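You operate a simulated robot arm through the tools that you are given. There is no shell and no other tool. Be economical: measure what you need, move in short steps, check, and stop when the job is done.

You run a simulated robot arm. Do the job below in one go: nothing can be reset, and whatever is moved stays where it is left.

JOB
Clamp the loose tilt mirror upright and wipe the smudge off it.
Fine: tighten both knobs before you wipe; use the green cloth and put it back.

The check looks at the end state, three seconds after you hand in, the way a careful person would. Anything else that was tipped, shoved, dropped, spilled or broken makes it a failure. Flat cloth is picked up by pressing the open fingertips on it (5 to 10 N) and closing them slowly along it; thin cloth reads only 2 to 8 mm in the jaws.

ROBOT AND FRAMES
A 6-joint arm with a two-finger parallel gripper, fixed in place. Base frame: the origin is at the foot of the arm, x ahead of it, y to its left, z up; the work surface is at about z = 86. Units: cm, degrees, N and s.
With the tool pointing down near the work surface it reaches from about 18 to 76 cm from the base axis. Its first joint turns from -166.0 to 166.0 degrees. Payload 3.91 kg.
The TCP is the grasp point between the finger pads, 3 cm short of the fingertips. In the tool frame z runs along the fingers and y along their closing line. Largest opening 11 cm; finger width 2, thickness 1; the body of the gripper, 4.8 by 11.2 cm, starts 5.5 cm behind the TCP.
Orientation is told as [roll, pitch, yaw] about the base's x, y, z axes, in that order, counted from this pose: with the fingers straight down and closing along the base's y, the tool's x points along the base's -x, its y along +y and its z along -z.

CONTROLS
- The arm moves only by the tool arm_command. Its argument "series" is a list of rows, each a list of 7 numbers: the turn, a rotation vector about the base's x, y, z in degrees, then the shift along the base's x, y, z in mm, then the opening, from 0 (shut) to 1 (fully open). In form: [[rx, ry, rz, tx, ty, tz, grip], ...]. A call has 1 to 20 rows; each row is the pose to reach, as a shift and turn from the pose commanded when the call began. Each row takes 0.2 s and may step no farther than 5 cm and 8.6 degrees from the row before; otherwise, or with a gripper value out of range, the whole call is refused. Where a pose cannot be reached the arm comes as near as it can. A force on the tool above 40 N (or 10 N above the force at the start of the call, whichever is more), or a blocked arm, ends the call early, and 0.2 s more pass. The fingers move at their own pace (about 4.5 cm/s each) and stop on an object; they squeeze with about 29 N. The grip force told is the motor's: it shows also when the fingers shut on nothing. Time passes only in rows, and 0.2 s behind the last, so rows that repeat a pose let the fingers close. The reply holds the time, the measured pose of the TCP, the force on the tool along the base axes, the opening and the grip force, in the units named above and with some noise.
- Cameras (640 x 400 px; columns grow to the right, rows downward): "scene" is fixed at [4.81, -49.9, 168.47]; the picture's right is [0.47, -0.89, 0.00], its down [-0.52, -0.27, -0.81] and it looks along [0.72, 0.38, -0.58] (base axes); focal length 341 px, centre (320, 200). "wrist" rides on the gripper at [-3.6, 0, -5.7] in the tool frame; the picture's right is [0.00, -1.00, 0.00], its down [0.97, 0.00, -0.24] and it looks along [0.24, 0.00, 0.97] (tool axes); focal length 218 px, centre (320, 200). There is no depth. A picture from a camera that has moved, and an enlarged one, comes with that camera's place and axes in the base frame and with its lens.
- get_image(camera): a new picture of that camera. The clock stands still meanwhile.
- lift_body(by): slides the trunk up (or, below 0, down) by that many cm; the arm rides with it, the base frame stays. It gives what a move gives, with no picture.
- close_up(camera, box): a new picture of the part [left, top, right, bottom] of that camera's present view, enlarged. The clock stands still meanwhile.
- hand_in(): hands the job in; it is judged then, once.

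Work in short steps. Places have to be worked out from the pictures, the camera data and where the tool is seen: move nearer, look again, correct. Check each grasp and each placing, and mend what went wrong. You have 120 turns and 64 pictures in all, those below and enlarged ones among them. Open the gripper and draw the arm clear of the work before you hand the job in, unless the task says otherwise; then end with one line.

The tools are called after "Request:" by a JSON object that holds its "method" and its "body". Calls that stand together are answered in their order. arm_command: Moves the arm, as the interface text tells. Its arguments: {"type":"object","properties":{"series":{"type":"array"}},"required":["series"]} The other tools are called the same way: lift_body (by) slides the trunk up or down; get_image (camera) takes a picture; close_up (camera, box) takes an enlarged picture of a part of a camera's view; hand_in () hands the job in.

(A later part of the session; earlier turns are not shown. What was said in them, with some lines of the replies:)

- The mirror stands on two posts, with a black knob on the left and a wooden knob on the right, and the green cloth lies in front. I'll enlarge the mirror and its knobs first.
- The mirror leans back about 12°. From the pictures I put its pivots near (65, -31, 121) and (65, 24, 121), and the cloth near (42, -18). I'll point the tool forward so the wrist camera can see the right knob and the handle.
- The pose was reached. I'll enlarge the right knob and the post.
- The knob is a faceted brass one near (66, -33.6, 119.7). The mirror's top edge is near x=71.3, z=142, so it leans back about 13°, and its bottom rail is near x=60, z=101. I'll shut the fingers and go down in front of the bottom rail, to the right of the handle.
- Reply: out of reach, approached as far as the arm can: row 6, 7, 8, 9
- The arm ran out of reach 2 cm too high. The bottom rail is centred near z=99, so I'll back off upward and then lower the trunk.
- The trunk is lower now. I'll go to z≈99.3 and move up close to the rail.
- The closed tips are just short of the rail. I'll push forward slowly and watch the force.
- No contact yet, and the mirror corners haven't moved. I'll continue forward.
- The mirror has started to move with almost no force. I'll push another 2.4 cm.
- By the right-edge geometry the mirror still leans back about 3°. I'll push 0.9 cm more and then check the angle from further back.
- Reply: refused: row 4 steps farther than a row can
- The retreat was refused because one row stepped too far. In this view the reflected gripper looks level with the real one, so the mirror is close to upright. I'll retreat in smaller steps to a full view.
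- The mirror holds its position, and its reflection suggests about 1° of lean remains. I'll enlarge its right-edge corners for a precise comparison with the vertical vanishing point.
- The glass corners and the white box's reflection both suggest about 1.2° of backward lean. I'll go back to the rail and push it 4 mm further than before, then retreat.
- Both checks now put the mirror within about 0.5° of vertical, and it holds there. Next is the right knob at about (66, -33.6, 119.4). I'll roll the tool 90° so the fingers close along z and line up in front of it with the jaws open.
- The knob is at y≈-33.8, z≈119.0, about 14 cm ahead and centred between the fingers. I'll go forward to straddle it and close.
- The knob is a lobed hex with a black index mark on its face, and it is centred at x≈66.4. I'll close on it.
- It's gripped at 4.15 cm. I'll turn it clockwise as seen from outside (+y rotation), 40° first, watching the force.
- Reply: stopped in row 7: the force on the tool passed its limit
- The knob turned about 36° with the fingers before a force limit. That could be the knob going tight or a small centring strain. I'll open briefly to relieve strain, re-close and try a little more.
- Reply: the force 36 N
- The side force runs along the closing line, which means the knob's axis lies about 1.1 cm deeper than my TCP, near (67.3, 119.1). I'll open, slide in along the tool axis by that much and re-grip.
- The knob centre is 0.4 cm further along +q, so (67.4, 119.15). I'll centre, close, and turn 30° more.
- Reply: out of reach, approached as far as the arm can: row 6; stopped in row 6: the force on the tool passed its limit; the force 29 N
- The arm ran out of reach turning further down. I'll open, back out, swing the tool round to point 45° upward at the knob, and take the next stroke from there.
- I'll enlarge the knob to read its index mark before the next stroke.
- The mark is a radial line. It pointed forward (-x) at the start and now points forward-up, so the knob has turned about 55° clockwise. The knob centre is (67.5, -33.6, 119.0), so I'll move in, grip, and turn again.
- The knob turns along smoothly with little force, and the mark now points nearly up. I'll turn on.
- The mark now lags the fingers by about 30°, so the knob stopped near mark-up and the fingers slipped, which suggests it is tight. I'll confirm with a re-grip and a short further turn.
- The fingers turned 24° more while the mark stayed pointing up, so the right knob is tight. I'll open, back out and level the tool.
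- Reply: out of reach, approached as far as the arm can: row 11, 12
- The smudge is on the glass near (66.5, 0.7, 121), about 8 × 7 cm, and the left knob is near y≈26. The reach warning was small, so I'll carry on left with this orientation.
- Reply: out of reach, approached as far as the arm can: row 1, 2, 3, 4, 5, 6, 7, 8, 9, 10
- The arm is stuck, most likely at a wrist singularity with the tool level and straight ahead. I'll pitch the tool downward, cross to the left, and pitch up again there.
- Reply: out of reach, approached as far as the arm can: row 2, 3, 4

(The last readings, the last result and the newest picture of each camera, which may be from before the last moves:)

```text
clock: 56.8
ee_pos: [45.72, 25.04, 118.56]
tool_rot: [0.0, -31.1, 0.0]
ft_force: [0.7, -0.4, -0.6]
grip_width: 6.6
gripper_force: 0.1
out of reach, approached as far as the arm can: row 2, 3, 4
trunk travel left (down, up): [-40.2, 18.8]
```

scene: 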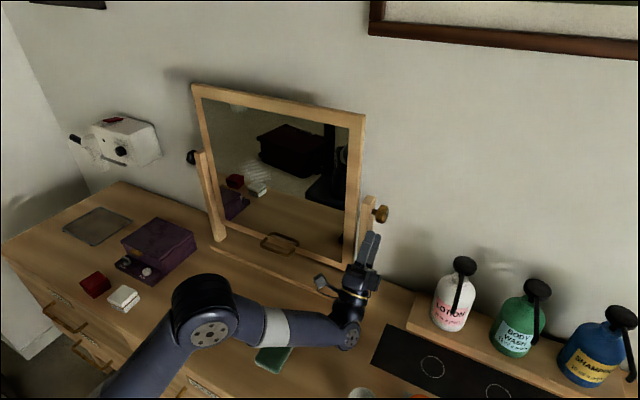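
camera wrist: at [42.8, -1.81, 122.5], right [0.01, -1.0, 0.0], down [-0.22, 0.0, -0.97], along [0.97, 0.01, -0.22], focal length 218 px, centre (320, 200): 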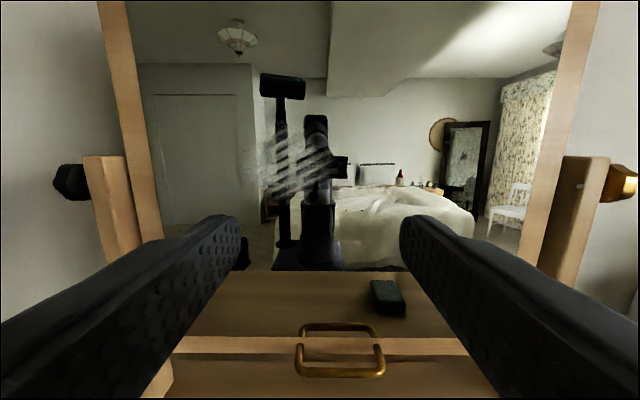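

Crossed over to y=25 with the tool 31° off straight down. I'll roll it -90° about its own axis, so the fingers close in the x-z plane with the camera on the outer side, and raise it for a look at the left knob.

Request:
{"method": "arm_command", "body": {"series": [[-4.22, 0, 7.01, 5, 0, 10, 0.6], [-8.44, 0, 14.02, 10, 0, 20, 0.6], [-12.65, 0, 21.03, 15, 0, 30, 0.6], [-16.87, 0, 28.04, 20, 0, 40, 0.6], [-21.09, 0, 35.05, 25, 0, 50, 0.6], [-25.3, 0, 42.05, 30, 0, 60, 0.6], [-29.5, 0, 49.06, 35, 0, 70, 0.6], [-33.7, 0, 56.07, 40, 0, 80, 0.6], [-37.96, 0, 63.08, 45, 0, 90, 0.6], [-42.18, 0, 70.1, 50, 0, 100, 0.6], [-46.4, 0, 77.1, 50, 0, 100, 0.6], [-46.4, 0, 77.1, 50, 0, 100, 0.6]]}}

Request:
{"method": "get_image", "body": {"camera": "wrist"}}

Request:
{"method": "get_image", "body": {"camera": "scene"}}

```text
clock: 59.4
ee_pos: [50.94, 25.02, 128.53]
tool_rot: [-31.0, -0.1, 90.1]
ft_force: [0.9, -0.7, -0.1]
grip_width: 6.6
gripper_force: 0.0
trunk travel left (down, up): [-40.2, 18.8]
```

```text
27 pictures are left
camera wrist: at [47.74, 28.58, 133.38], right [0.86, 0.0, 0.52], down [-0.12, -0.97, 0.21], along [0.5, -0.24, -0.83], focal length 218 px, centre (320, 200)
```

wrist: 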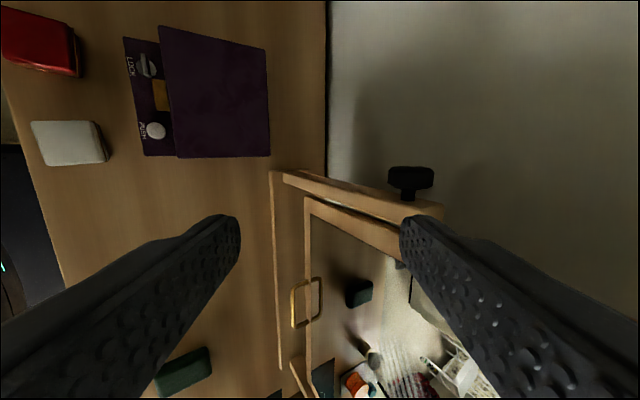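

```text
26 pictures are left
```

scene: 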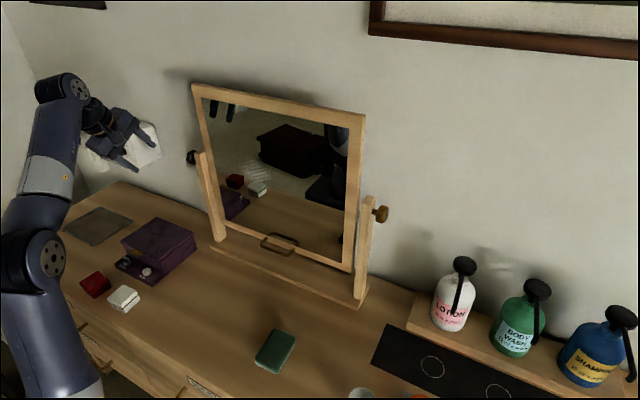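

The left knob is at (67.4, 25.4, 119.05). I'll pitch to 50° below level and come in along the tool axis.

Request:
{"method": "arm_command", "body": {"series": [[0, -3, 0, 30, 6, -5, 0.6], [0, -6, 0, 60, 6, -10, 0.6], [0, -9, 0, 90, 6, -20, 0.6], [0, -9, 0, 113, 6, -33, 0.6], [0, -9, 0, 140, 6, -65, 0.6], [0, -9, 0, 155, 6, -83, 0.6], [0, -9, 0, 165, 6, -95, 0.6], [0, -9, 0, 165, 6, -95, 0.6]]}}

Request:
{"method": "get_image", "body": {"camera": "wrist"}}

```text
clock: 61.2
ee_pos: [67.3, 25.75, 118.96]
tool_rot: [-40.0, 0.0, 90.1]
ft_force: [-0.1, 0.0, 0.1]
grip_width: 6.6
gripper_force: 0.1
trunk travel left (down, up): [-40.2, 18.8]
```

```text
25 pictures are left
camera wrist: at [63.55, 29.19, 123.29], right [0.77, 0.0, 0.64], down [-0.15, -0.97, 0.18], along [0.62, -0.24, -0.74], focal length 218 px, centre (320, 200)
```

wrist: 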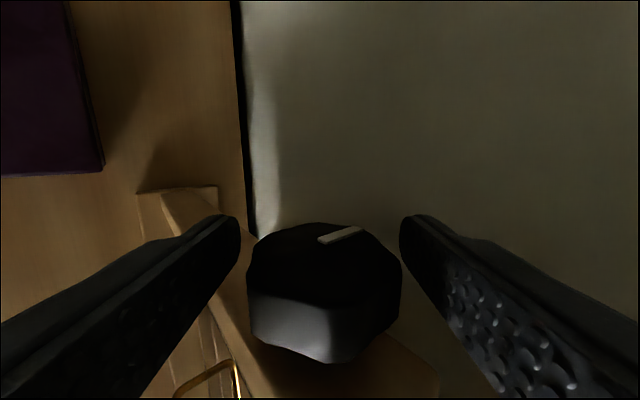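

The black knob is centred and its white mark points back (+x). Clockwise from outside is a -y rotation here, which should bring the mark up like the other knob. I'll grip and turn.

Request:
{"method": "arm_command", "body": {"series": [[0, 0, 0, 0, 0, 0, 0.3], [0, 0, 0, 0, 0, 0, 0], [0, 0, 0, 0, 0, 0, 0], [0, 0, 0, 0, 0, 0, 0], [0, 0, 0, 0, 0, 0, 0], [0, -6, 0, 0, 0, 0, 0], [0, -12, 0, 0, 0, 0, 0], [0, -18, 0, 0, 0, 0, 0], [0, -24, 0, 0, 0, 0, 0], [0, -30, 0, 0, 0, 0, 0], [0, -36, 0, 0, 0, 0, 0], [0, -42, 0, 0, 0, 0, 0], [0, -48, 0, 0, 0, 0, 0], [0, -54, 0, 0, 0, 0, 0]]}}

Request:
{"method": "get_image", "body": {"camera": "wrist"}}

```text
clock: 64.2
ee_pos: [67.22, 25.81, 118.93]
tool_rot: [-94.1, 0.2, 90.1]
ft_force: [5.8, 11.9, 6.4]
grip_width: 4.17
gripper_force: 44.7
trunk travel left (down, up): [-40.2, 18.8]
```

```text
24 pictures are left
camera wrist: at [61.49, 29.25, 118.47], right [-0.07, 0.0, 1.0], down [-0.24, -0.97, -0.01], along [0.97, -0.24, 0.07], focal length 218 px, centre (320, 200)
```

wrist: 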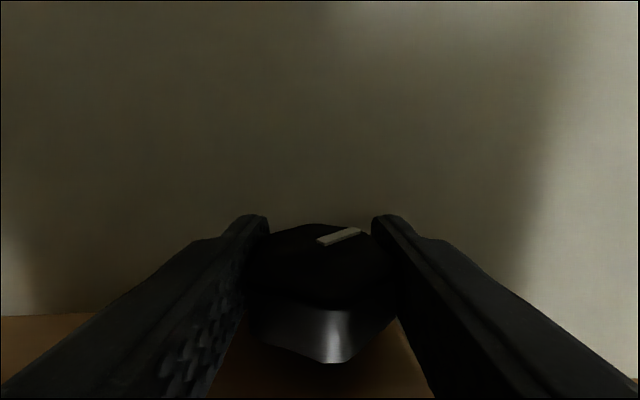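

The knob turned the full 54° with the fingers. I'll continue another 48°.

Request:
{"method": "arm_command", "body": {"series": [[0, -6, 0, 0, 0, 0, 0], [0, -12, 0, 0, 0, 0, 0], [0, -18, 0, 0, 0, 0, 0], [0, -24, 0, 0, 0, 0, 0], [0, -30, 0, 0, 0, 0, 0], [0, -36, 0, 0, 0, 0, 0], [0, -42, 0, 0, 0, 0, 0], [0, -48, 0, 0, 0, 0, 0]]}}

Request:
{"method": "get_image", "body": {"camera": "wrist"}}

```text
clock: 66.0
ee_pos: [67.43, 25.72, 118.99]
tool_rot: [-142.0, 0.2, 89.9]
ft_force: [4.1, 9.4, -3.1]
grip_width: 4.17
gripper_force: 45.2
trunk travel left (down, up): [-40.2, 18.8]
```

```text
23 pictures are left
camera wrist: at [63.74, 29.21, 114.35], right [-0.79, 0.0, 0.62], down [-0.15, -0.97, -0.19], along [0.6, -0.24, 0.77], focal length 218 px, centre (320, 200)
```

wrist: 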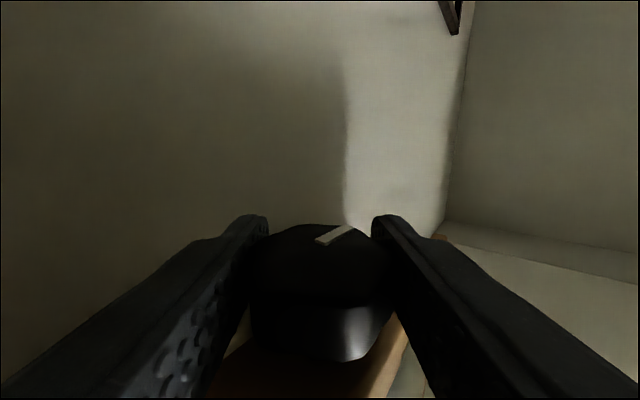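

The mark now lags the fingers by about 12°, so the knob seems to be going tight near mark-up. I'll re-grip 30° back and turn again to confirm.

Request:
{"method": "arm_command", "body": {"series": [[0, 0, 0, 0, 0, 0, 0.55], [0, 0, 0, 0, 0, 0, 0.55], [0, 8, 0, 0, 0, 0, 0.55], [0, 16, 0, 0, 0, 0, 0.55], [0, 24, 0, 0, 0, 0, 0.55], [0, 30, 0, 0, 0, 0, 0.55], [0, 36, 0, 0, 0, 0, 0.55], [0, 36, 0, 0, 0, 0, 0.2], [0, 36, 0, 0, 0, 0, 0], [0, 36, 0, 0, 0, 0, 0], [0, 36, 0, 0, 0, 0, 0], [0, 30, 0, 0, 0, 0, 0], [0, 24, 0, 0, 0, 0, 0], [0, 18, 0, 0, 0, 0, 0], [0, 12, 0, 0, 0, 0, 0], [0, 6, 0, 0, 0, 0, 0], [0, 0, 0, 0, 0, 0, 0]]}}

Request:
{"method": "close_up", "body": {"camera": "wrist", "box": [220, 180, 420, 305]}}

```text
clock: 69.6
ee_pos: [67.37, 25.63, 118.97]
tool_rot: [-142.0, 0.1, 90.0]
ft_force: [5.8, 1.5, -5.7]
grip_width: 4.13
gripper_force: 45.0
trunk travel left (down, up): [-40.2, 18.8]
```

```text
3.20 times, centred on (320, 242) of wrist
camera zoom: at [63.78, 29.17, 114.4], right [-0.79, 0.0, 0.62], down [-0.15, -0.97, -0.19], along [0.6, -0.24, 0.77], focal length 698 px, centre (320, 64)
```

zoom: 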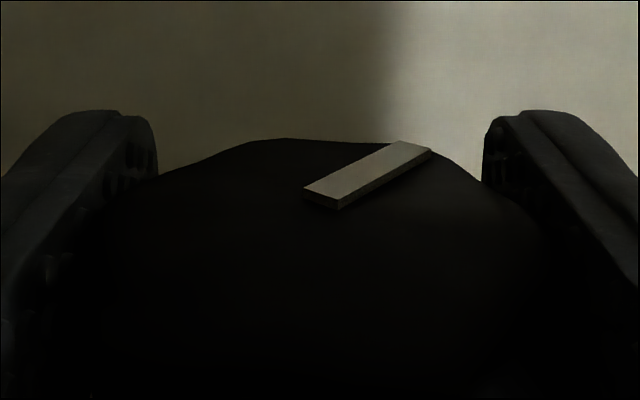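

The mark stayed put through a 36° re-grip turn, so the left knob is tight too. I'll open, rotate level around the knob with the jaws open, and back straight out.

Request:
{"method": "arm_command", "body": {"series": [[0, 0, 0, 0, 0, 0, 0.6], [0, 0, 0, 0, 0, 0, 0.6], [0, 8, 0, 0, 0, 0, 0.6], [0, 16, 0, 0, 0, 0, 0.6], [0, 24, 0, 0, 0, 0, 0.6], [0, 32, 0, 0, 0, 0, 0.6], [0, 40, 0, 0, 0, 0, 0.6], [0, 48, 0, 0, 0, 0, 0.6], [0, 52, 0, 0, 0, 0, 0.6], [0, 52, 0, -30, 0, 0, 0.6], [0, 52, 0, -60, 0, 0, 0.6], [0, 52, 0, -100, 0, 5, 0.6], [0, 60, 0, -140, 0, 20, 0.6], [0, 68, 0, -170, 0, 40, 0.6], [0, 76, 0, -190, 0, 60, 0.6], [0, 84, 0, -210, 0, 80, 0.6], [0, 92, 0, -230, 0, 100, 0.6], [0, 100, 0, -240, 0, 110, 0.6], [0, 108, 0, -250, 0, 120, 0.6], [0, 112, 0, -250, 0, 130, 0.6]]}}

Request:
{"method": "get_image", "body": {"camera": "scene"}}

```text
clock: 73.8
ee_pos: [42.27, 25.67, 132.11]
tool_rot: [-29.9, -0.2, 90.0]
ft_force: [-0.1, -0.4, 0.0]
grip_width: 6.6
gripper_force: 0.0
trunk travel left (down, up): [-40.2, 18.8]
```

```text
21 pictures are left
```

scene: 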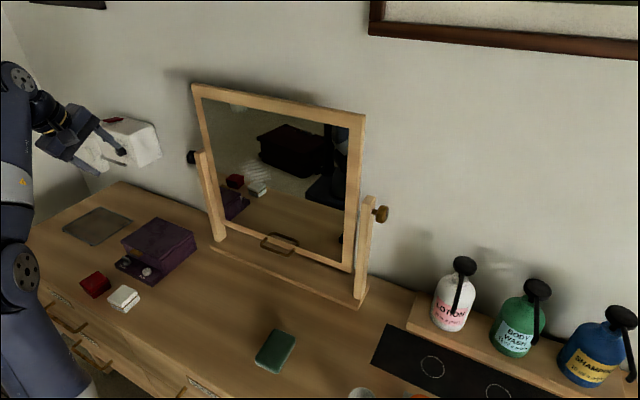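

The mirror stands as before with both knobs tight. Now the cloth: I'll undo the roll while moving over to it.

Request:
{"method": "arm_command", "body": {"series": [[4.1, 0, -7.08, 0, -40, 0, 0.6], [8.2, 0, -14.16, 0, -80, 0, 0.6], [12.3, 0, -21.2, 0, -120, 0, 0.6], [16.4, 0, -28.3, 0, -160, 0, 0.6], [20.5, 0, -35.4, 0, -200, 0, 0.6], [24.5, 0, -42.5, 0, -240, 0, 0.6], [28.6, 0, -49.6, 0, -280, 0, 0.6], [32.7, 0, -56.6, 0, -320, 0, 0.6], [36.8, 0, -63.7, 0, -360, 0, 0.8], [40.9, 0, -70.8, 0, -400, 0, 1], [45, 0, -77.9, 0, -437, 0, 1], [45, 0, -77.9, 0, -437, 0, 1]]}}

Request:
{"method": "arm_command", "body": {"series": [[0, 7.5, 0, 0, 0, -40, 1], [0, 15, 0, 0, 0, -80, 1], [0, 22.5, 0, 0, 0, -120, 1], [0, 30, 0, 0, 0, -160, 1], [0, 30, 0, 0, 0, -190, 1], [0, 30, 0, 0, 0, -190, 1]]}}

Request:
{"method": "get_image", "body": {"camera": "wrist"}}

```text
clock: 76.4
ee_pos: [42.3, -18.23, 132.05]
tool_rot: [-0.1, -30.1, 0.0]
ft_force: [0.0, 0.1, 0.5]
grip_width: 11.01
gripper_force: 0.1
trunk travel left (down, up): [-40.2, 18.8]
```

```text
clock: 77.8
ee_pos: [42.12, -17.95, 113.04]
tool_rot: [0.0, -0.1, 0.1]
ft_force: [-0.3, -0.1, 0.3]
grip_width: 10.98
gripper_force: 0.0
trunk travel left (down, up): [-40.2, 18.8]
```

```text
20 pictures are left
camera wrist: at [45.62, -18.04, 118.57], right [0.0, -1.0, 0.0], down [-0.97, 0.0, 0.24], along [-0.24, 0.0, -0.97], focal length 218 px, centre (320, 200)
```

wrist: 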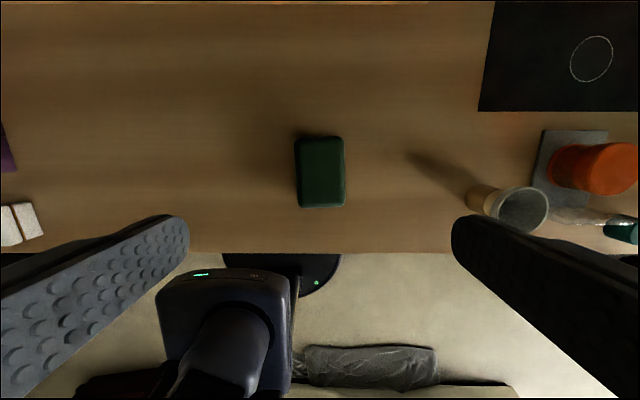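

The pad is centred at (42.1, -18.0) and is about 6.5 × 9.5 cm and 2 cm thick, already square to the jaws. I'll go down until the tips are about 0.8 cm above the surface.

Request:
{"method": "arm_command", "body": {"series": [[0, 0, 0, 0, 0, -45, 1], [0, 0, 0, 0, 0, -90, 1], [0, 0, 0, 0, 0, -135, 1], [0, 0, 0, 0, 0, -180, 1], [0, 0, 0, 0, 0, -210, 1], [0, 0, 0, 0, 0, -225, 1], [0, 0, 0, 0, 0, -232, 1], [0, 0, 0, 0, 0, -232, 1]]}}

Request:
{"method": "get_image", "body": {"camera": "wrist"}}

```text
clock: 79.6
ee_pos: [42.43, -18.03, 89.75]
tool_rot: [0.1, -0.1, 0.0]
ft_force: [1.1, -0.2, 0.5]
grip_width: 11.01
gripper_force: 0.0
trunk travel left (down, up): [-40.2, 18.8]
```

```text
19 pictures are left
camera wrist: at [45.87, -18.06, 95.42], right [0.0, -1.0, 0.0], down [-0.97, 0.0, 0.24], along [-0.24, 0.0, -0.97], focal length 218 px, centre (320, 200)
```

wrist: 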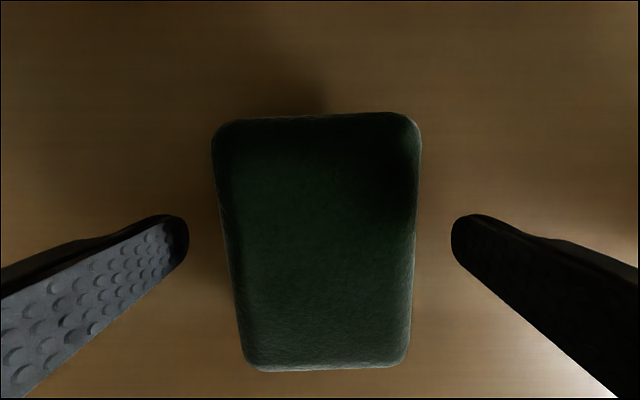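

The fingers straddle the middle of the pad. I'll close slowly.

Request:
{"method": "arm_command", "body": {"series": [[0, 0, 0, 0, 0, 0, 0.85], [0, 0, 0, 0, 0, 0, 0.7], [0, 0, 0, 0, 0, 0, 0.6], [0, 0, 0, 0, 0, 0, 0.5], [0, 0, 0, 0, 0, 0, 0.4], [0, 0, 0, 0, 0, 0, 0.3], [0, 0, 0, 0, 0, 0, 0.3]]}}

Request:
{"method": "get_image", "body": {"camera": "wrist"}}

```text
clock: 81.2
ee_pos: [42.36, -18.06, 89.86]
tool_rot: [0.0, -0.2, 0.0]
ft_force: [0.7, 0.3, 0.4]
grip_width: 6.92
gripper_force: 28.9
trunk travel left (down, up): [-40.2, 18.8]
```

```text
18 pictures are left
camera wrist: at [45.87, -18.06, 95.44], right [0.0, -1.0, 0.0], down [-0.97, 0.0, 0.24], along [-0.24, 0.0, -0.97], focal length 218 px, centre (320, 200)
```

wrist: 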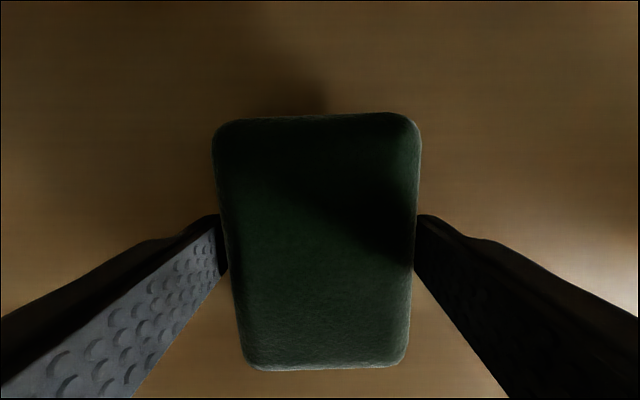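

The pad is held firmly (6.9 cm, 29 N). I'll lift it a little, then raise the trunk so the forearm slopes down and the arm stays clear of that singular pose at the mirror.

Request:
{"method": "arm_command", "body": {"series": [[0, 0, 0, 0, 0, 10, 0.3], [0, 0, 0, 0, 0, 35, 0.3], [0, 0, 0, 0, 0, 70, 0.3], [0, 0, 0, 0, 0, 70, 0.3]]}}

Request:
{"method": "lift_body", "body": {"by": 17}}

Request:
{"method": "get_image", "body": {"camera": "wrist"}}

```text
clock: 82.2
ee_pos: [42.26, -17.96, 96.85]
tool_rot: [0.0, -0.2, 0.1]
ft_force: [-0.1, -0.5, -0.2]
grip_width: 6.92
gripper_force: 29.1
trunk travel left (down, up): [-40.2, 18.8]
```

```text
clock: 84.1
ee_pos: [42.22, -18.08, 113.81]
tool_rot: [0.0, -0.1, 0.2]
ft_force: [-0.2, 0.1, -0.5]
grip_width: 6.9
gripper_force: 29.0
trunk travel left (down, up): [-57.2, 1.8]
```

```text
17 pictures are left
camera wrist: at [45.78, -18.12, 119.48], right [0.0, -1.0, 0.0], down [-0.97, 0.0, 0.24], along [-0.24, 0.0, -0.97], focal length 218 px, centre (320, 200)
```

wrist: 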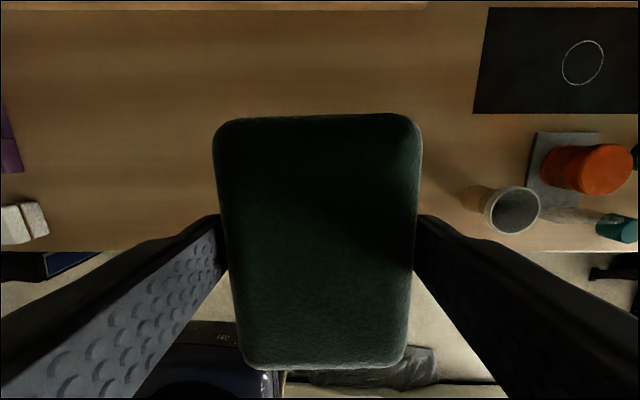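

The pad is secure. I'll pitch the tool forward and move in front of the smudge, stopping about 7 cm short of the glass.

Request:
{"method": "arm_command", "body": {"series": [[0, -8.2, 0, 5, 17, 20, 0.3], [0, -16.4, 0, 12, 34, 40, 0.3], [0, -24.6, 0, 20, 51, 60, 0.3], [0, -32.8, 0, 28, 68, 80, 0.3], [0, -41, 0, 36, 85, 90, 0.3], [0, -49.2, 0, 44, 102, 95, 0.3], [0, -57.4, 0, 52, 119, 95, 0.3], [0, -65.6, 0, 60, 136, 90, 0.3], [0, -73.8, 0, 70, 153, 85, 0.3], [0, -82, 0, 85, 170, 78, 0.3], [0, -90, 0, 100, 188, 72, 0.3], [0, -90, 0, 120, 188, 72, 0.3], [0, -90, 0, 120, 188, 72, 0.3]]}}

Request:
{"method": "get_image", "body": {"camera": "wrist"}}

Request:
{"method": "get_image", "body": {"camera": "scene"}}

```text
clock: 86.9
ee_pos: [52.87, -5.29, 120.26]
tool_rot: [-83.8, -89.9, 84.4]
ft_force: [-0.4, -0.2, -0.9]
grip_width: 6.9
gripper_force: 29.5
out of reach, approached as far as the arm can: row 9, 10, 11, 12, 13
trunk travel left (down, up): [-57.2, 1.8]
```

```text
16 pictures are left
camera wrist: at [46.98, -5.58, 123.74], right [0.01, -1.0, 0.0], down [-0.24, 0.0, -0.97], along [0.97, 0.01, -0.24], focal length 218 px, centre (320, 200)
```

wrist: 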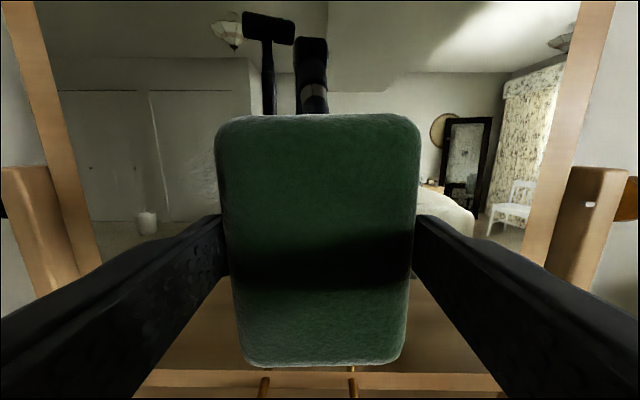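

```text
15 pictures are left
```

scene: 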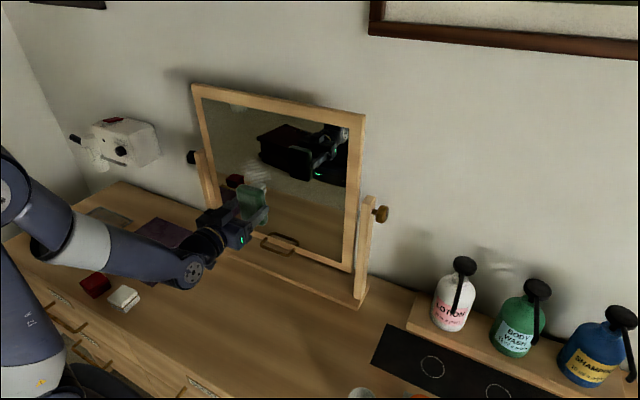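

The arm stops at y≈-5 when level. I think the forearm slopes below the tool line, so a wrist joint reaches its limit. A lower trunk should fix this, so I'll pitch the tool down, raise it, and lower the trunk in two stages.

Request:
{"method": "arm_command", "body": {"series": [[0, 8, 0, -20, 0, 10, 0.3], [0, 16, 0, -40, 0, 20, 0.3], [0, 24, 0, -55, 0, 35, 0.3], [0, 32, 0, -70, 0, 50, 0.3], [0, 40, 0, -80, 0, 65, 0.3], [0, 48, 0, -85, 0, 80, 0.3], [0, 56, 0, -85, 0, 95, 0.3], [0, 60, 0, -85, 0, 110, 0.3], [0, 60, 0, -85, 0, 120, 0.3], [0, 60, 0, -85, 0, 120, 0.3]]}}

Request:
{"method": "lift_body", "body": {"by": -16}}

Request:
{"method": "arm_command", "body": {"series": [[0, 0, 0, 0, 0, 40, 0.3], [0, 0, 0, 0, 0, 80, 0.3], [0, 0, 0, 0, 0, 120, 0.3], [0, 0, 0, 0, 0, 150, 0.3], [0, 0, 0, 0, 0, 150, 0.3]]}}

Request:
{"method": "lift_body", "body": {"by": -18}}

```text
clock: 89.1
ee_pos: [43.87, -5.21, 132.1]
tool_rot: [-0.1, -30.2, 0.2]
ft_force: [1.0, -0.6, -0.1]
grip_width: 6.89
gripper_force: 28.9
out of reach, approached as far as the arm can: row 3, 4
trunk travel left (down, up): [-57.2, 1.8]
```

```text
clock: 91.0
ee_pos: [43.95, -5.23, 116.18]
tool_rot: [0.0, -30.0, 0.1]
ft_force: [0.2, -0.2, 0.2]
grip_width: 6.86
gripper_force: 29.0
trunk travel left (down, up): [-41.2, 17.8]
```

```text
clock: 92.2
ee_pos: [43.94, -5.32, 131.48]
tool_rot: [0.0, -30.1, 0.1]
ft_force: [-0.4, 0.1, -0.4]
grip_width: 6.87
gripper_force: 29.2
trunk travel left (down, up): [-41.2, 17.8]
```

```text
clock: 94.2
ee_pos: [43.99, -5.29, 113.33]
tool_rot: [-0.1, -30.2, 0.1]
ft_force: [0.0, 0.3, -0.7]
grip_width: 6.91
gripper_force: 28.6
trunk travel left (down, up): [-23.2, 35.8]
```

The trunk is low enough. Now I'll pitch up and move in front of the smudge.

Request:
{"method": "arm_command", "body": {"series": [[0, 0, 0, 0, 15, 20, 0.3], [0, -8, 0, 10, 30, 40, 0.3], [0, -16, 0, 20, 45, 60, 0.3], [0, -24, 0, 30, 62, 77, 0.3], [0, -32, 0, 40, 62, 77, 0.3], [0, -40, 0, 50, 62, 77, 0.3], [0, -48, 0, 60, 62, 77, 0.3], [0, -56, 0, 75, 62, 77, 0.3], [0, -60, 0, 90, 62, 77, 0.3], [0, -60, 0, 90, 62, 77, 0.3]]}}

Request:
{"method": "get_image", "body": {"camera": "wrist"}}

```text
clock: 96.4
ee_pos: [52.93, 0.83, 120.96]
tool_rot: [-147.6, -89.9, 147.6]
ft_force: [-0.8, -0.2, 0.1]
grip_width: 6.87
gripper_force: 28.8
trunk travel left (down, up): [-23.2, 35.8]
```

```text
14 pictures are left
camera wrist: at [47.14, 0.78, 124.49], right [0.0, -1.0, 0.0], down [-0.24, 0.0, -0.97], along [0.97, 0.0, -0.24], focal length 218 px, centre (320, 200)
```

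wrist: 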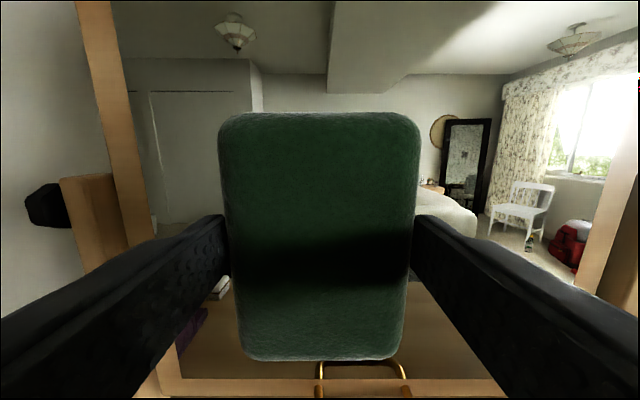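

It's in position, with the smudge hidden behind the pad. The glass should be near x≈66.5, so I'll approach slowly to feel contact.

Request:
{"method": "arm_command", "body": {"series": [[0, 0, 0, 40, 0, 0, 0.3], [0, 0, 0, 75, 0, 0, 0.3], [0, 0, 0, 88, 0, 0, 0.3], [0, 0, 0, 92, 0, 0, 0.3], [0, 0, 0, 95, 0, 0, 0.3], [0, 0, 0, 95, 0, 0, 0.3]]}}

Request:
{"method": "arm_command", "body": {"series": [[0, 0, 0, 2, 0, 0, 0.3], [0, 0, 0, 4, 0, 0, 0.3], [0, 0, 0, 4, 0, 0, 0.3]]}}

```text
clock: 97.8
ee_pos: [62.44, 0.92, 121.08]
tool_rot: [-142.6, -89.9, 142.5]
ft_force: [0.8, 0.6, -0.3]
grip_width: 6.87
gripper_force: 28.9
trunk travel left (down, up): [-23.2, 35.8]
```

```text
clock: 98.6
ee_pos: [62.59, 0.94, 121.11]
tool_rot: [-134.4, -89.8, 134.5]
ft_force: [-28.8, -1.7, -11.9]
grip_width: 6.86
gripper_force: 28.9
trunk travel left (down, up): [-23.2, 35.8]
```

Contact is at TCP x≈62.5, with 29 N after a 4 mm push. I'll ease off to lower the pressure.

Request:
{"method": "arm_command", "body": {"series": [[0, 0, 0, -1, 0, 0, 0.3], [0, 0, 0, -2, 0, 0, 0.3], [0, 0, 0, -2, 0, 0, 0.3]]}}

```text
clock: 99.4
ee_pos: [62.57, 0.97, 121.18]
tool_rot: [-162.6, -89.7, 162.6]
ft_force: [-10.9, 1.3, -2.5]
grip_width: 6.88
gripper_force: 29.2
trunk travel left (down, up): [-23.2, 35.8]
```

A pressure of 11 N is good. I'll wipe across the smudge area with sideways strokes.

Request:
{"method": "arm_command", "body": {"series": [[0, 0, 0, 0, 12, 0, 0.3], [0, 0, 0, 0, 24, 0, 0.3], [0, 0, 0, 0, 36, 0, 0.3], [0, 0, 0, 0, 24, 0, 0.3], [0, 0, 0, 0, 12, 0, 0.3], [0, 0, 0, 0, 0, 0, 0.3], [0, 0, 0, 0, -12, 0, 0.3], [0, 0, 0, 0, -24, 0, 0.3], [0, 0, 0, 0, -36, 0, 0.3], [0, 0, 0, 0, -48, 0, 0.3], [0, 0, 0, 0, -36, 10, 0.3], [0, 0, 0, 0, -24, 20, 0.3], [0, 0, 0, 0, -12, 20, 0.3], [0, 0, 0, 0, 0, 20, 0.3], [0, 0, 0, 0, 12, 20, 0.3], [0, 0, 0, 0, 24, 20, 0.3], [0, 0, 0, 0, 36, 20, 0.3], [0, 0, 0, 0, 36, 10, 0.3], [0, 0, 0, 0, 36, 0, 0.3]]}}

Request:
{"method": "arm_command", "body": {"series": [[0, 0, 0, 0, 0, -10, 0.3], [0, 0, 0, 0, 0, -20, 0.3], [0, 0, 0, 0, -12, -20, 0.3], [0, 0, 0, 0, -24, -20, 0.3], [0, 0, 0, 0, -36, -20, 0.3], [0, 0, 0, 0, -48, -20, 0.3], [0, 0, 0, 0, -60, -20, 0.3], [0, 0, 0, 0, -72, -20, 0.3], [0, 0, 0, 0, -84, -20, 0.3], [0, 0, 0, 0, -84, -10, 0.3], [0, 0, 0, 0, -72, 0, 0.3], [0, 0, 0, 0, -60, 0, 0.3], [0, 0, 0, 0, -48, 0, 0.3], [0, 0, 0, 0, -36, 0, 0.3]]}}

```text
clock: 103.4
ee_pos: [62.62, 4.36, 121.33]
tool_rot: [-171.4, -89.7, 171.3]
ft_force: [-8.2, 1.3, 4.0]
grip_width: 6.89
gripper_force: 28.7
trunk travel left (down, up): [-23.2, 35.8]
```

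```text
clock: 106.4
ee_pos: [62.56, 0.74, 120.92]
tool_rot: [-160.7, -89.8, 160.7]
ft_force: [-7.5, -2.9, 0.6]
grip_width: 6.87
gripper_force: 29.5
trunk travel left (down, up): [-23.2, 35.8]
```

Pressure held at about 8 N throughout. I'll back away to the lower left of the smudge and look at the glass.

Request:
{"method": "arm_command", "body": {"series": [[0, 0, 0, -10, 0, 0, 0.3], [0, 0, 0, -40, 0, 0, 0.3], [0, 0, 0, -80, 0, 0, 0.3], [0, 0, 0, -110, 30, 0, 0.3], [0, 0, 0, -110, 70, 0, 0.3], [0, 0, 0, -110, 110, 0, 0.3], [0, 0, 0, -110, 110, 0, 0.3]]}}

Request:
{"method": "get_image", "body": {"camera": "wrist"}}

Request:
{"method": "close_up", "body": {"camera": "scene", "box": [180, 60, 420, 310]}}

```text
clock: 108.0
ee_pos: [51.62, 11.89, 121.14]
tool_rot: [-148.4, -89.8, 148.4]
ft_force: [-0.1, 0.1, -0.5]
grip_width: 6.87
gripper_force: 28.7
trunk travel left (down, up): [-23.2, 35.8]
```

```text
13 pictures are left
camera wrist: at [45.79, 11.78, 124.59], right [0.0, -1.0, 0.0], down [-0.24, 0.0, -0.97], along [0.97, 0.0, -0.24], focal length 218 px, centre (320, 200)
```

wrist: 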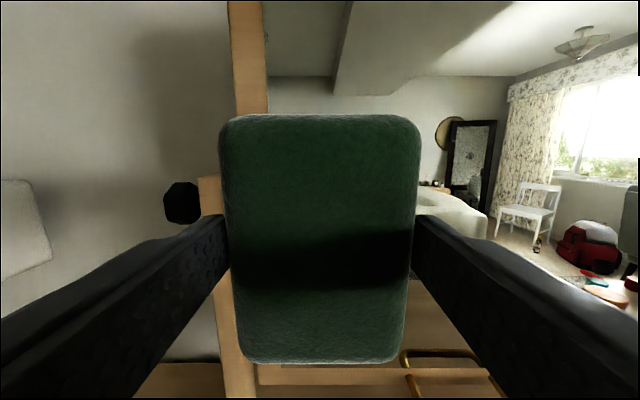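

```text
1.60 times, centred on (300, 185) of scene
camera zoom: at [4.81, -49.9, 168.47], right [0.47, -0.89, 0.0], down [-0.52, -0.27, -0.81], along [0.72, 0.38, -0.58], focal length 546 px, centre (352, 224)
```

zoom: 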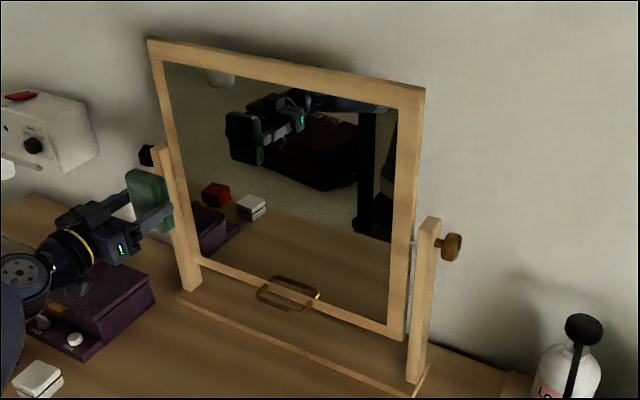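

The smudge's place looks clear. I'll enlarge both views to check for any trace.

Request:
{"method": "close_up", "body": {"camera": "scene", "box": [210, 110, 310, 190]}}

Request:
{"method": "arm_command", "body": {"series": [[0, 0, 0, 0, -40, 0, 0.3], [0, 0, 0, 0, -80, 0, 0.3], [0, 0, 0, 0, -120, 0, 0.3], [0, 0, 0, 0, -160, 0, 0.3], [0, 0, 0, 0, -200, 0, 0.3], [0, 0, 0, 0, -240, 0, 0.3], [0, 0, 0, 0, -270, 0, 0.3], [0, 0, 0, 0, -300, 0, 0.3], [0, 0, 0, 0, -300, 0, 0.3]]}}

Request:
{"method": "get_image", "body": {"camera": "wrist"}}

```text
5.00 times, centred on (260, 150) of scene
camera zoom: at [4.81, -49.9, 168.47], right [0.47, -0.89, 0.0], down [-0.52, -0.27, -0.81], along [0.72, 0.38, -0.58], focal length 1707 px, centre (620, 450)
```

zoom: 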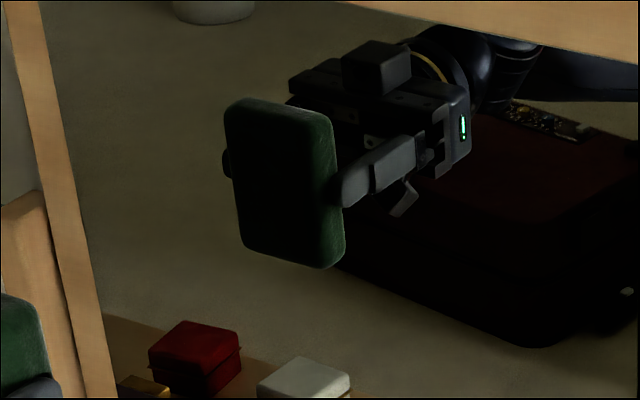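

```text
clock: 110.0
ee_pos: [51.53, -18.27, 121.17]
tool_rot: [-141.4, -89.7, 141.4]
ft_force: [0.7, 0.0, -0.4]
grip_width: 6.87
gripper_force: 29.1
trunk travel left (down, up): [-23.2, 35.8]
```

```text
10 pictures are left
camera wrist: at [45.71, -18.35, 124.59], right [0.0, -1.0, 0.0], down [-0.24, 0.0, -0.97], along [0.97, 0.0, -0.24], focal length 218 px, centre (320, 200)
```

wrist: 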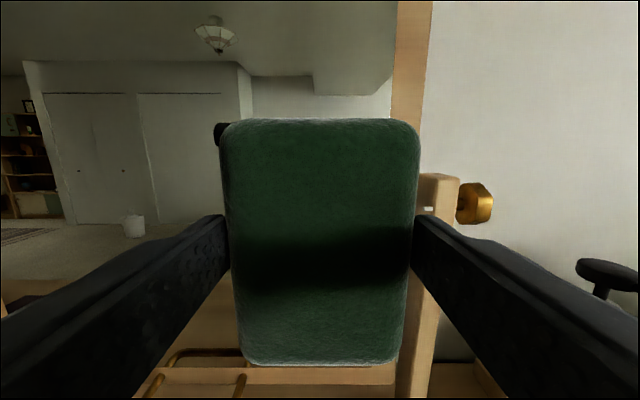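

The glass is clean, the mirror still upright and the cloth firmly held. I'll turn the tool down over the cloth's spot and bring the trunk back to the height used when picking it up.

Request:
{"method": "arm_command", "body": {"series": [[0, 8.2, 0, -20, 0, 5, 0.3], [0, 16.4, 0, -40, 0, 5, 0.3], [0, 24.6, 0, -60, 0, 0, 0.3], [0, 32.8, 0, -75, 0, -5, 0.3], [0, 41, 0, -85, 0, -10, 0.3], [0, 49.2, 0, -92, 0, -20, 0.3], [0, 57.4, 0, -92, 0, -30, 0.3], [0, 65.6, 0, -92, 1, -40, 0.3], [0, 73.8, 0, -92, 2, -55, 0.3], [0, 82, 0, -92, 2, -70, 0.3], [0, 90, 0, -92, 2, -85, 0.3], [0, 90, 0, -92, 2, -110, 0.3], [0, 90, 0, -92, 2, -130, 0.3], [0, 90, 0, -92, 2, -150, 0.3], [0, 90, 0, -92, 2, -150, 0.3]]}}

Request:
{"method": "lift_body", "body": {"by": 17}}

Request:
{"method": "get_image", "body": {"camera": "scene"}}

```text
clock: 113.2
ee_pos: [42.35, -17.81, 105.95]
tool_rot: [-0.1, -0.4, 0.1]
ft_force: [0.0, 0.1, 0.0]
grip_width: 6.88
gripper_force: 29.3
out of reach, approached as far as the arm can: row 9, 10, 11, 12, 13
trunk travel left (down, up): [-23.2, 35.8]
```

```text
clock: 115.1
ee_pos: [42.45, -17.89, 122.94]
tool_rot: [0.0, -0.3, 0.1]
ft_force: [-0.2, -0.3, -0.6]
grip_width: 6.86
gripper_force: 28.8
trunk travel left (down, up): [-40.2, 18.8]
```

```text
9 pictures are left
```

scene: 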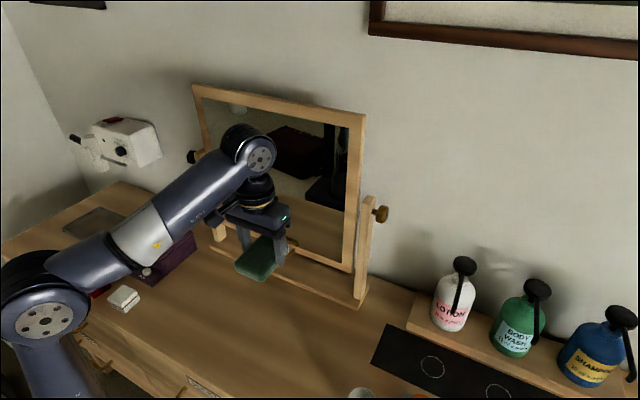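

I'm over the spot. I'll lower to just above the release height (TCP z≈90) and then creep down.

Request:
{"method": "arm_command", "body": {"series": [[0, 0, 0, -1, -1, -45, 0.3], [0, 0, 0, -1, -1, -90, 0.3], [0, 0, 0, -1, -1, -135, 0.3], [0, 0, 0, -1, -1, -180, 0.3], [0, 0, 0, -1, -1, -225, 0.3], [0, 0, 0, -1, -1, -265, 0.3], [0, 0, 0, -1, -1, -295, 0.3], [0, 0, 0, -1, -1, -315, 0.3], [0, 0, 0, -1, -1, -325, 0.3], [0, 0, 0, -1, -1, -329, 0.3], [0, 0, 0, -1, -1, -331, 0.3], [0, 0, 0, -1, -1, -331, 0.3]]}}

```text
clock: 117.6
ee_pos: [42.38, -18.06, 90.04]
tool_rot: [-0.3, -0.7, 0.1]
ft_force: [-8.2, 3.9, 21.2]
grip_width: 6.88
gripper_force: 28.4
trunk travel left (down, up): [-40.2, 18.8]
stopped in row 12: the force on the tool passed its limit (the readings are from after the stop); the commanded pose is now the measured one
```

The pad is on the surface (21 N up). I'll ease up 1 mm, open gradually and lift straight away.

Request:
{"method": "arm_command", "body": {"series": [[0, 0, 0, 0, 0, 1, 0.3], [0, 0, 0, 0, 0, 1, 0.62], [0, 0, 0, 0, 0, 1, 0.68], [0, 0, 0, 0, 0, 1, 0.75], [0, 0, 0, 0, 0, 1, 0.9], [0, 0, 0, 0, 0, 1, 1], [0, 0, 0, 0, 0, 1, 1], [0, 0, 0, 0, 0, 30, 1], [0, 0, 0, 0, 0, 70, 1], [0, 0, 0, 0, 0, 110, 1], [0, 0, 0, 0, 0, 150, 1], [0, 0, 0, 0, 0, 190, 1], [0, 0, 0, 0, 0, 230, 1], [0, 0, 0, -20, 0, 270, 1], [0, 0, 0, -40, 0, 310, 1], [0, 0, 0, -60, 20, 350, 1], [0, 0, 0, -80, 40, 390, 1], [0, 0, 0, -90, 60, 420, 1], [0, 0, 0, -90, 60, 420, 1]]}}

Request:
{"method": "get_image", "body": {"camera": "scene"}}

Request:
{"method": "get_image", "body": {"camera": "wrist"}}

```text
clock: 121.6
ee_pos: [33.92, -12.53, 124.31]
tool_rot: [-0.3, -0.9, 0.1]
ft_force: [0.3, -0.7, -0.5]
grip_width: 11.0
gripper_force: 0.1
out of reach, approached as far as the arm can: row 16, 17, 18, 19
trunk travel left (down, up): [-40.2, 18.8]
```

```text
8 pictures are left
```

scene: 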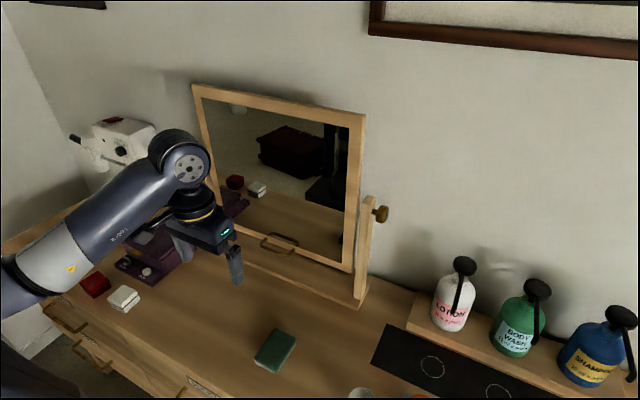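

```text
7 pictures are left
camera wrist: at [37.31, -12.66, 130.01], right [0.0, -1.0, 0.01], down [-0.97, 0.0, 0.22], along [-0.22, -0.01, -0.97], focal length 218 px, centre (320, 200)
```

wrist: 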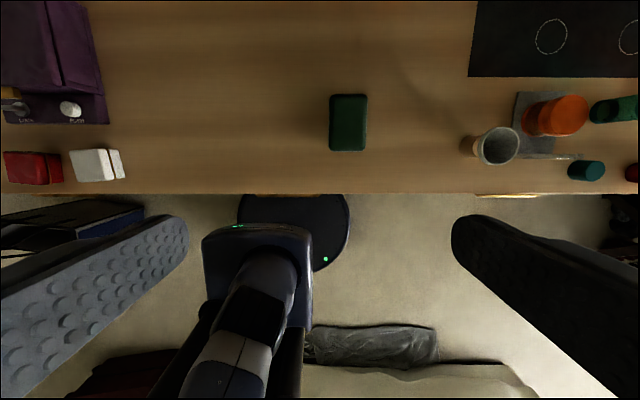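

The cloth is back where it was and everything else looks undisturbed. I'll take one last close look at the mirror before handing in.

Request:
{"method": "close_up", "body": {"camera": "scene", "box": [180, 70, 400, 310]}}

Request:
{"method": "close_up", "body": {"camera": "scene", "box": [220, 120, 320, 200]}}

```text
1.67 times, centred on (290, 190) of scene
camera zoom: at [4.81, -49.9, 168.47], right [0.47, -0.89, 0.0], down [-0.52, -0.27, -0.81], along [0.72, 0.38, -0.58], focal length 569 px, centre (370, 217)
```

zoom: 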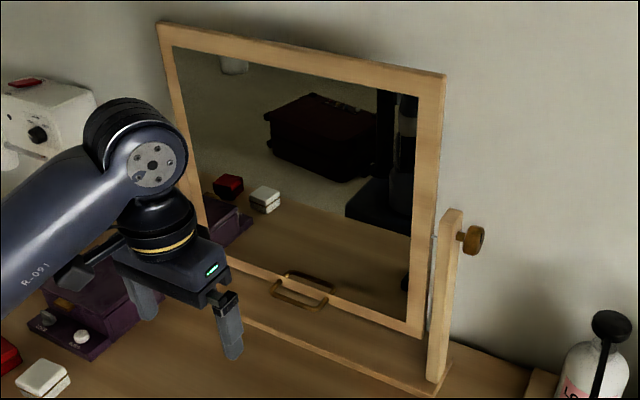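

```text
5.00 times, centred on (270, 160) of scene
camera zoom: at [4.81, -49.9, 168.47], right [0.47, -0.89, 0.0], down [-0.52, -0.27, -0.81], along [0.72, 0.38, -0.58], focal length 1707 px, centre (570, 400)
```

zoom: 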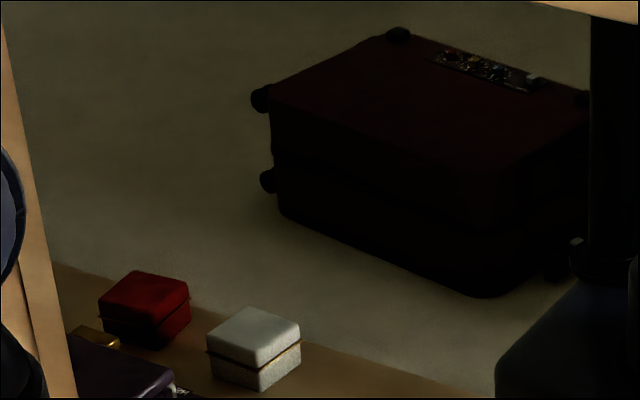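

The glass shows no trace of the smudge, the mirror is upright, the cloth is back, and the gripper is open and clear. I'm handing in.

Request:
{"method": "hand_in", "body": {}}

```text
The job is handed in.
```

The mirror is upright to within about half a degree, both knobs were tightened before wiping, the smudge is gone, and the green cloth is back in its place.
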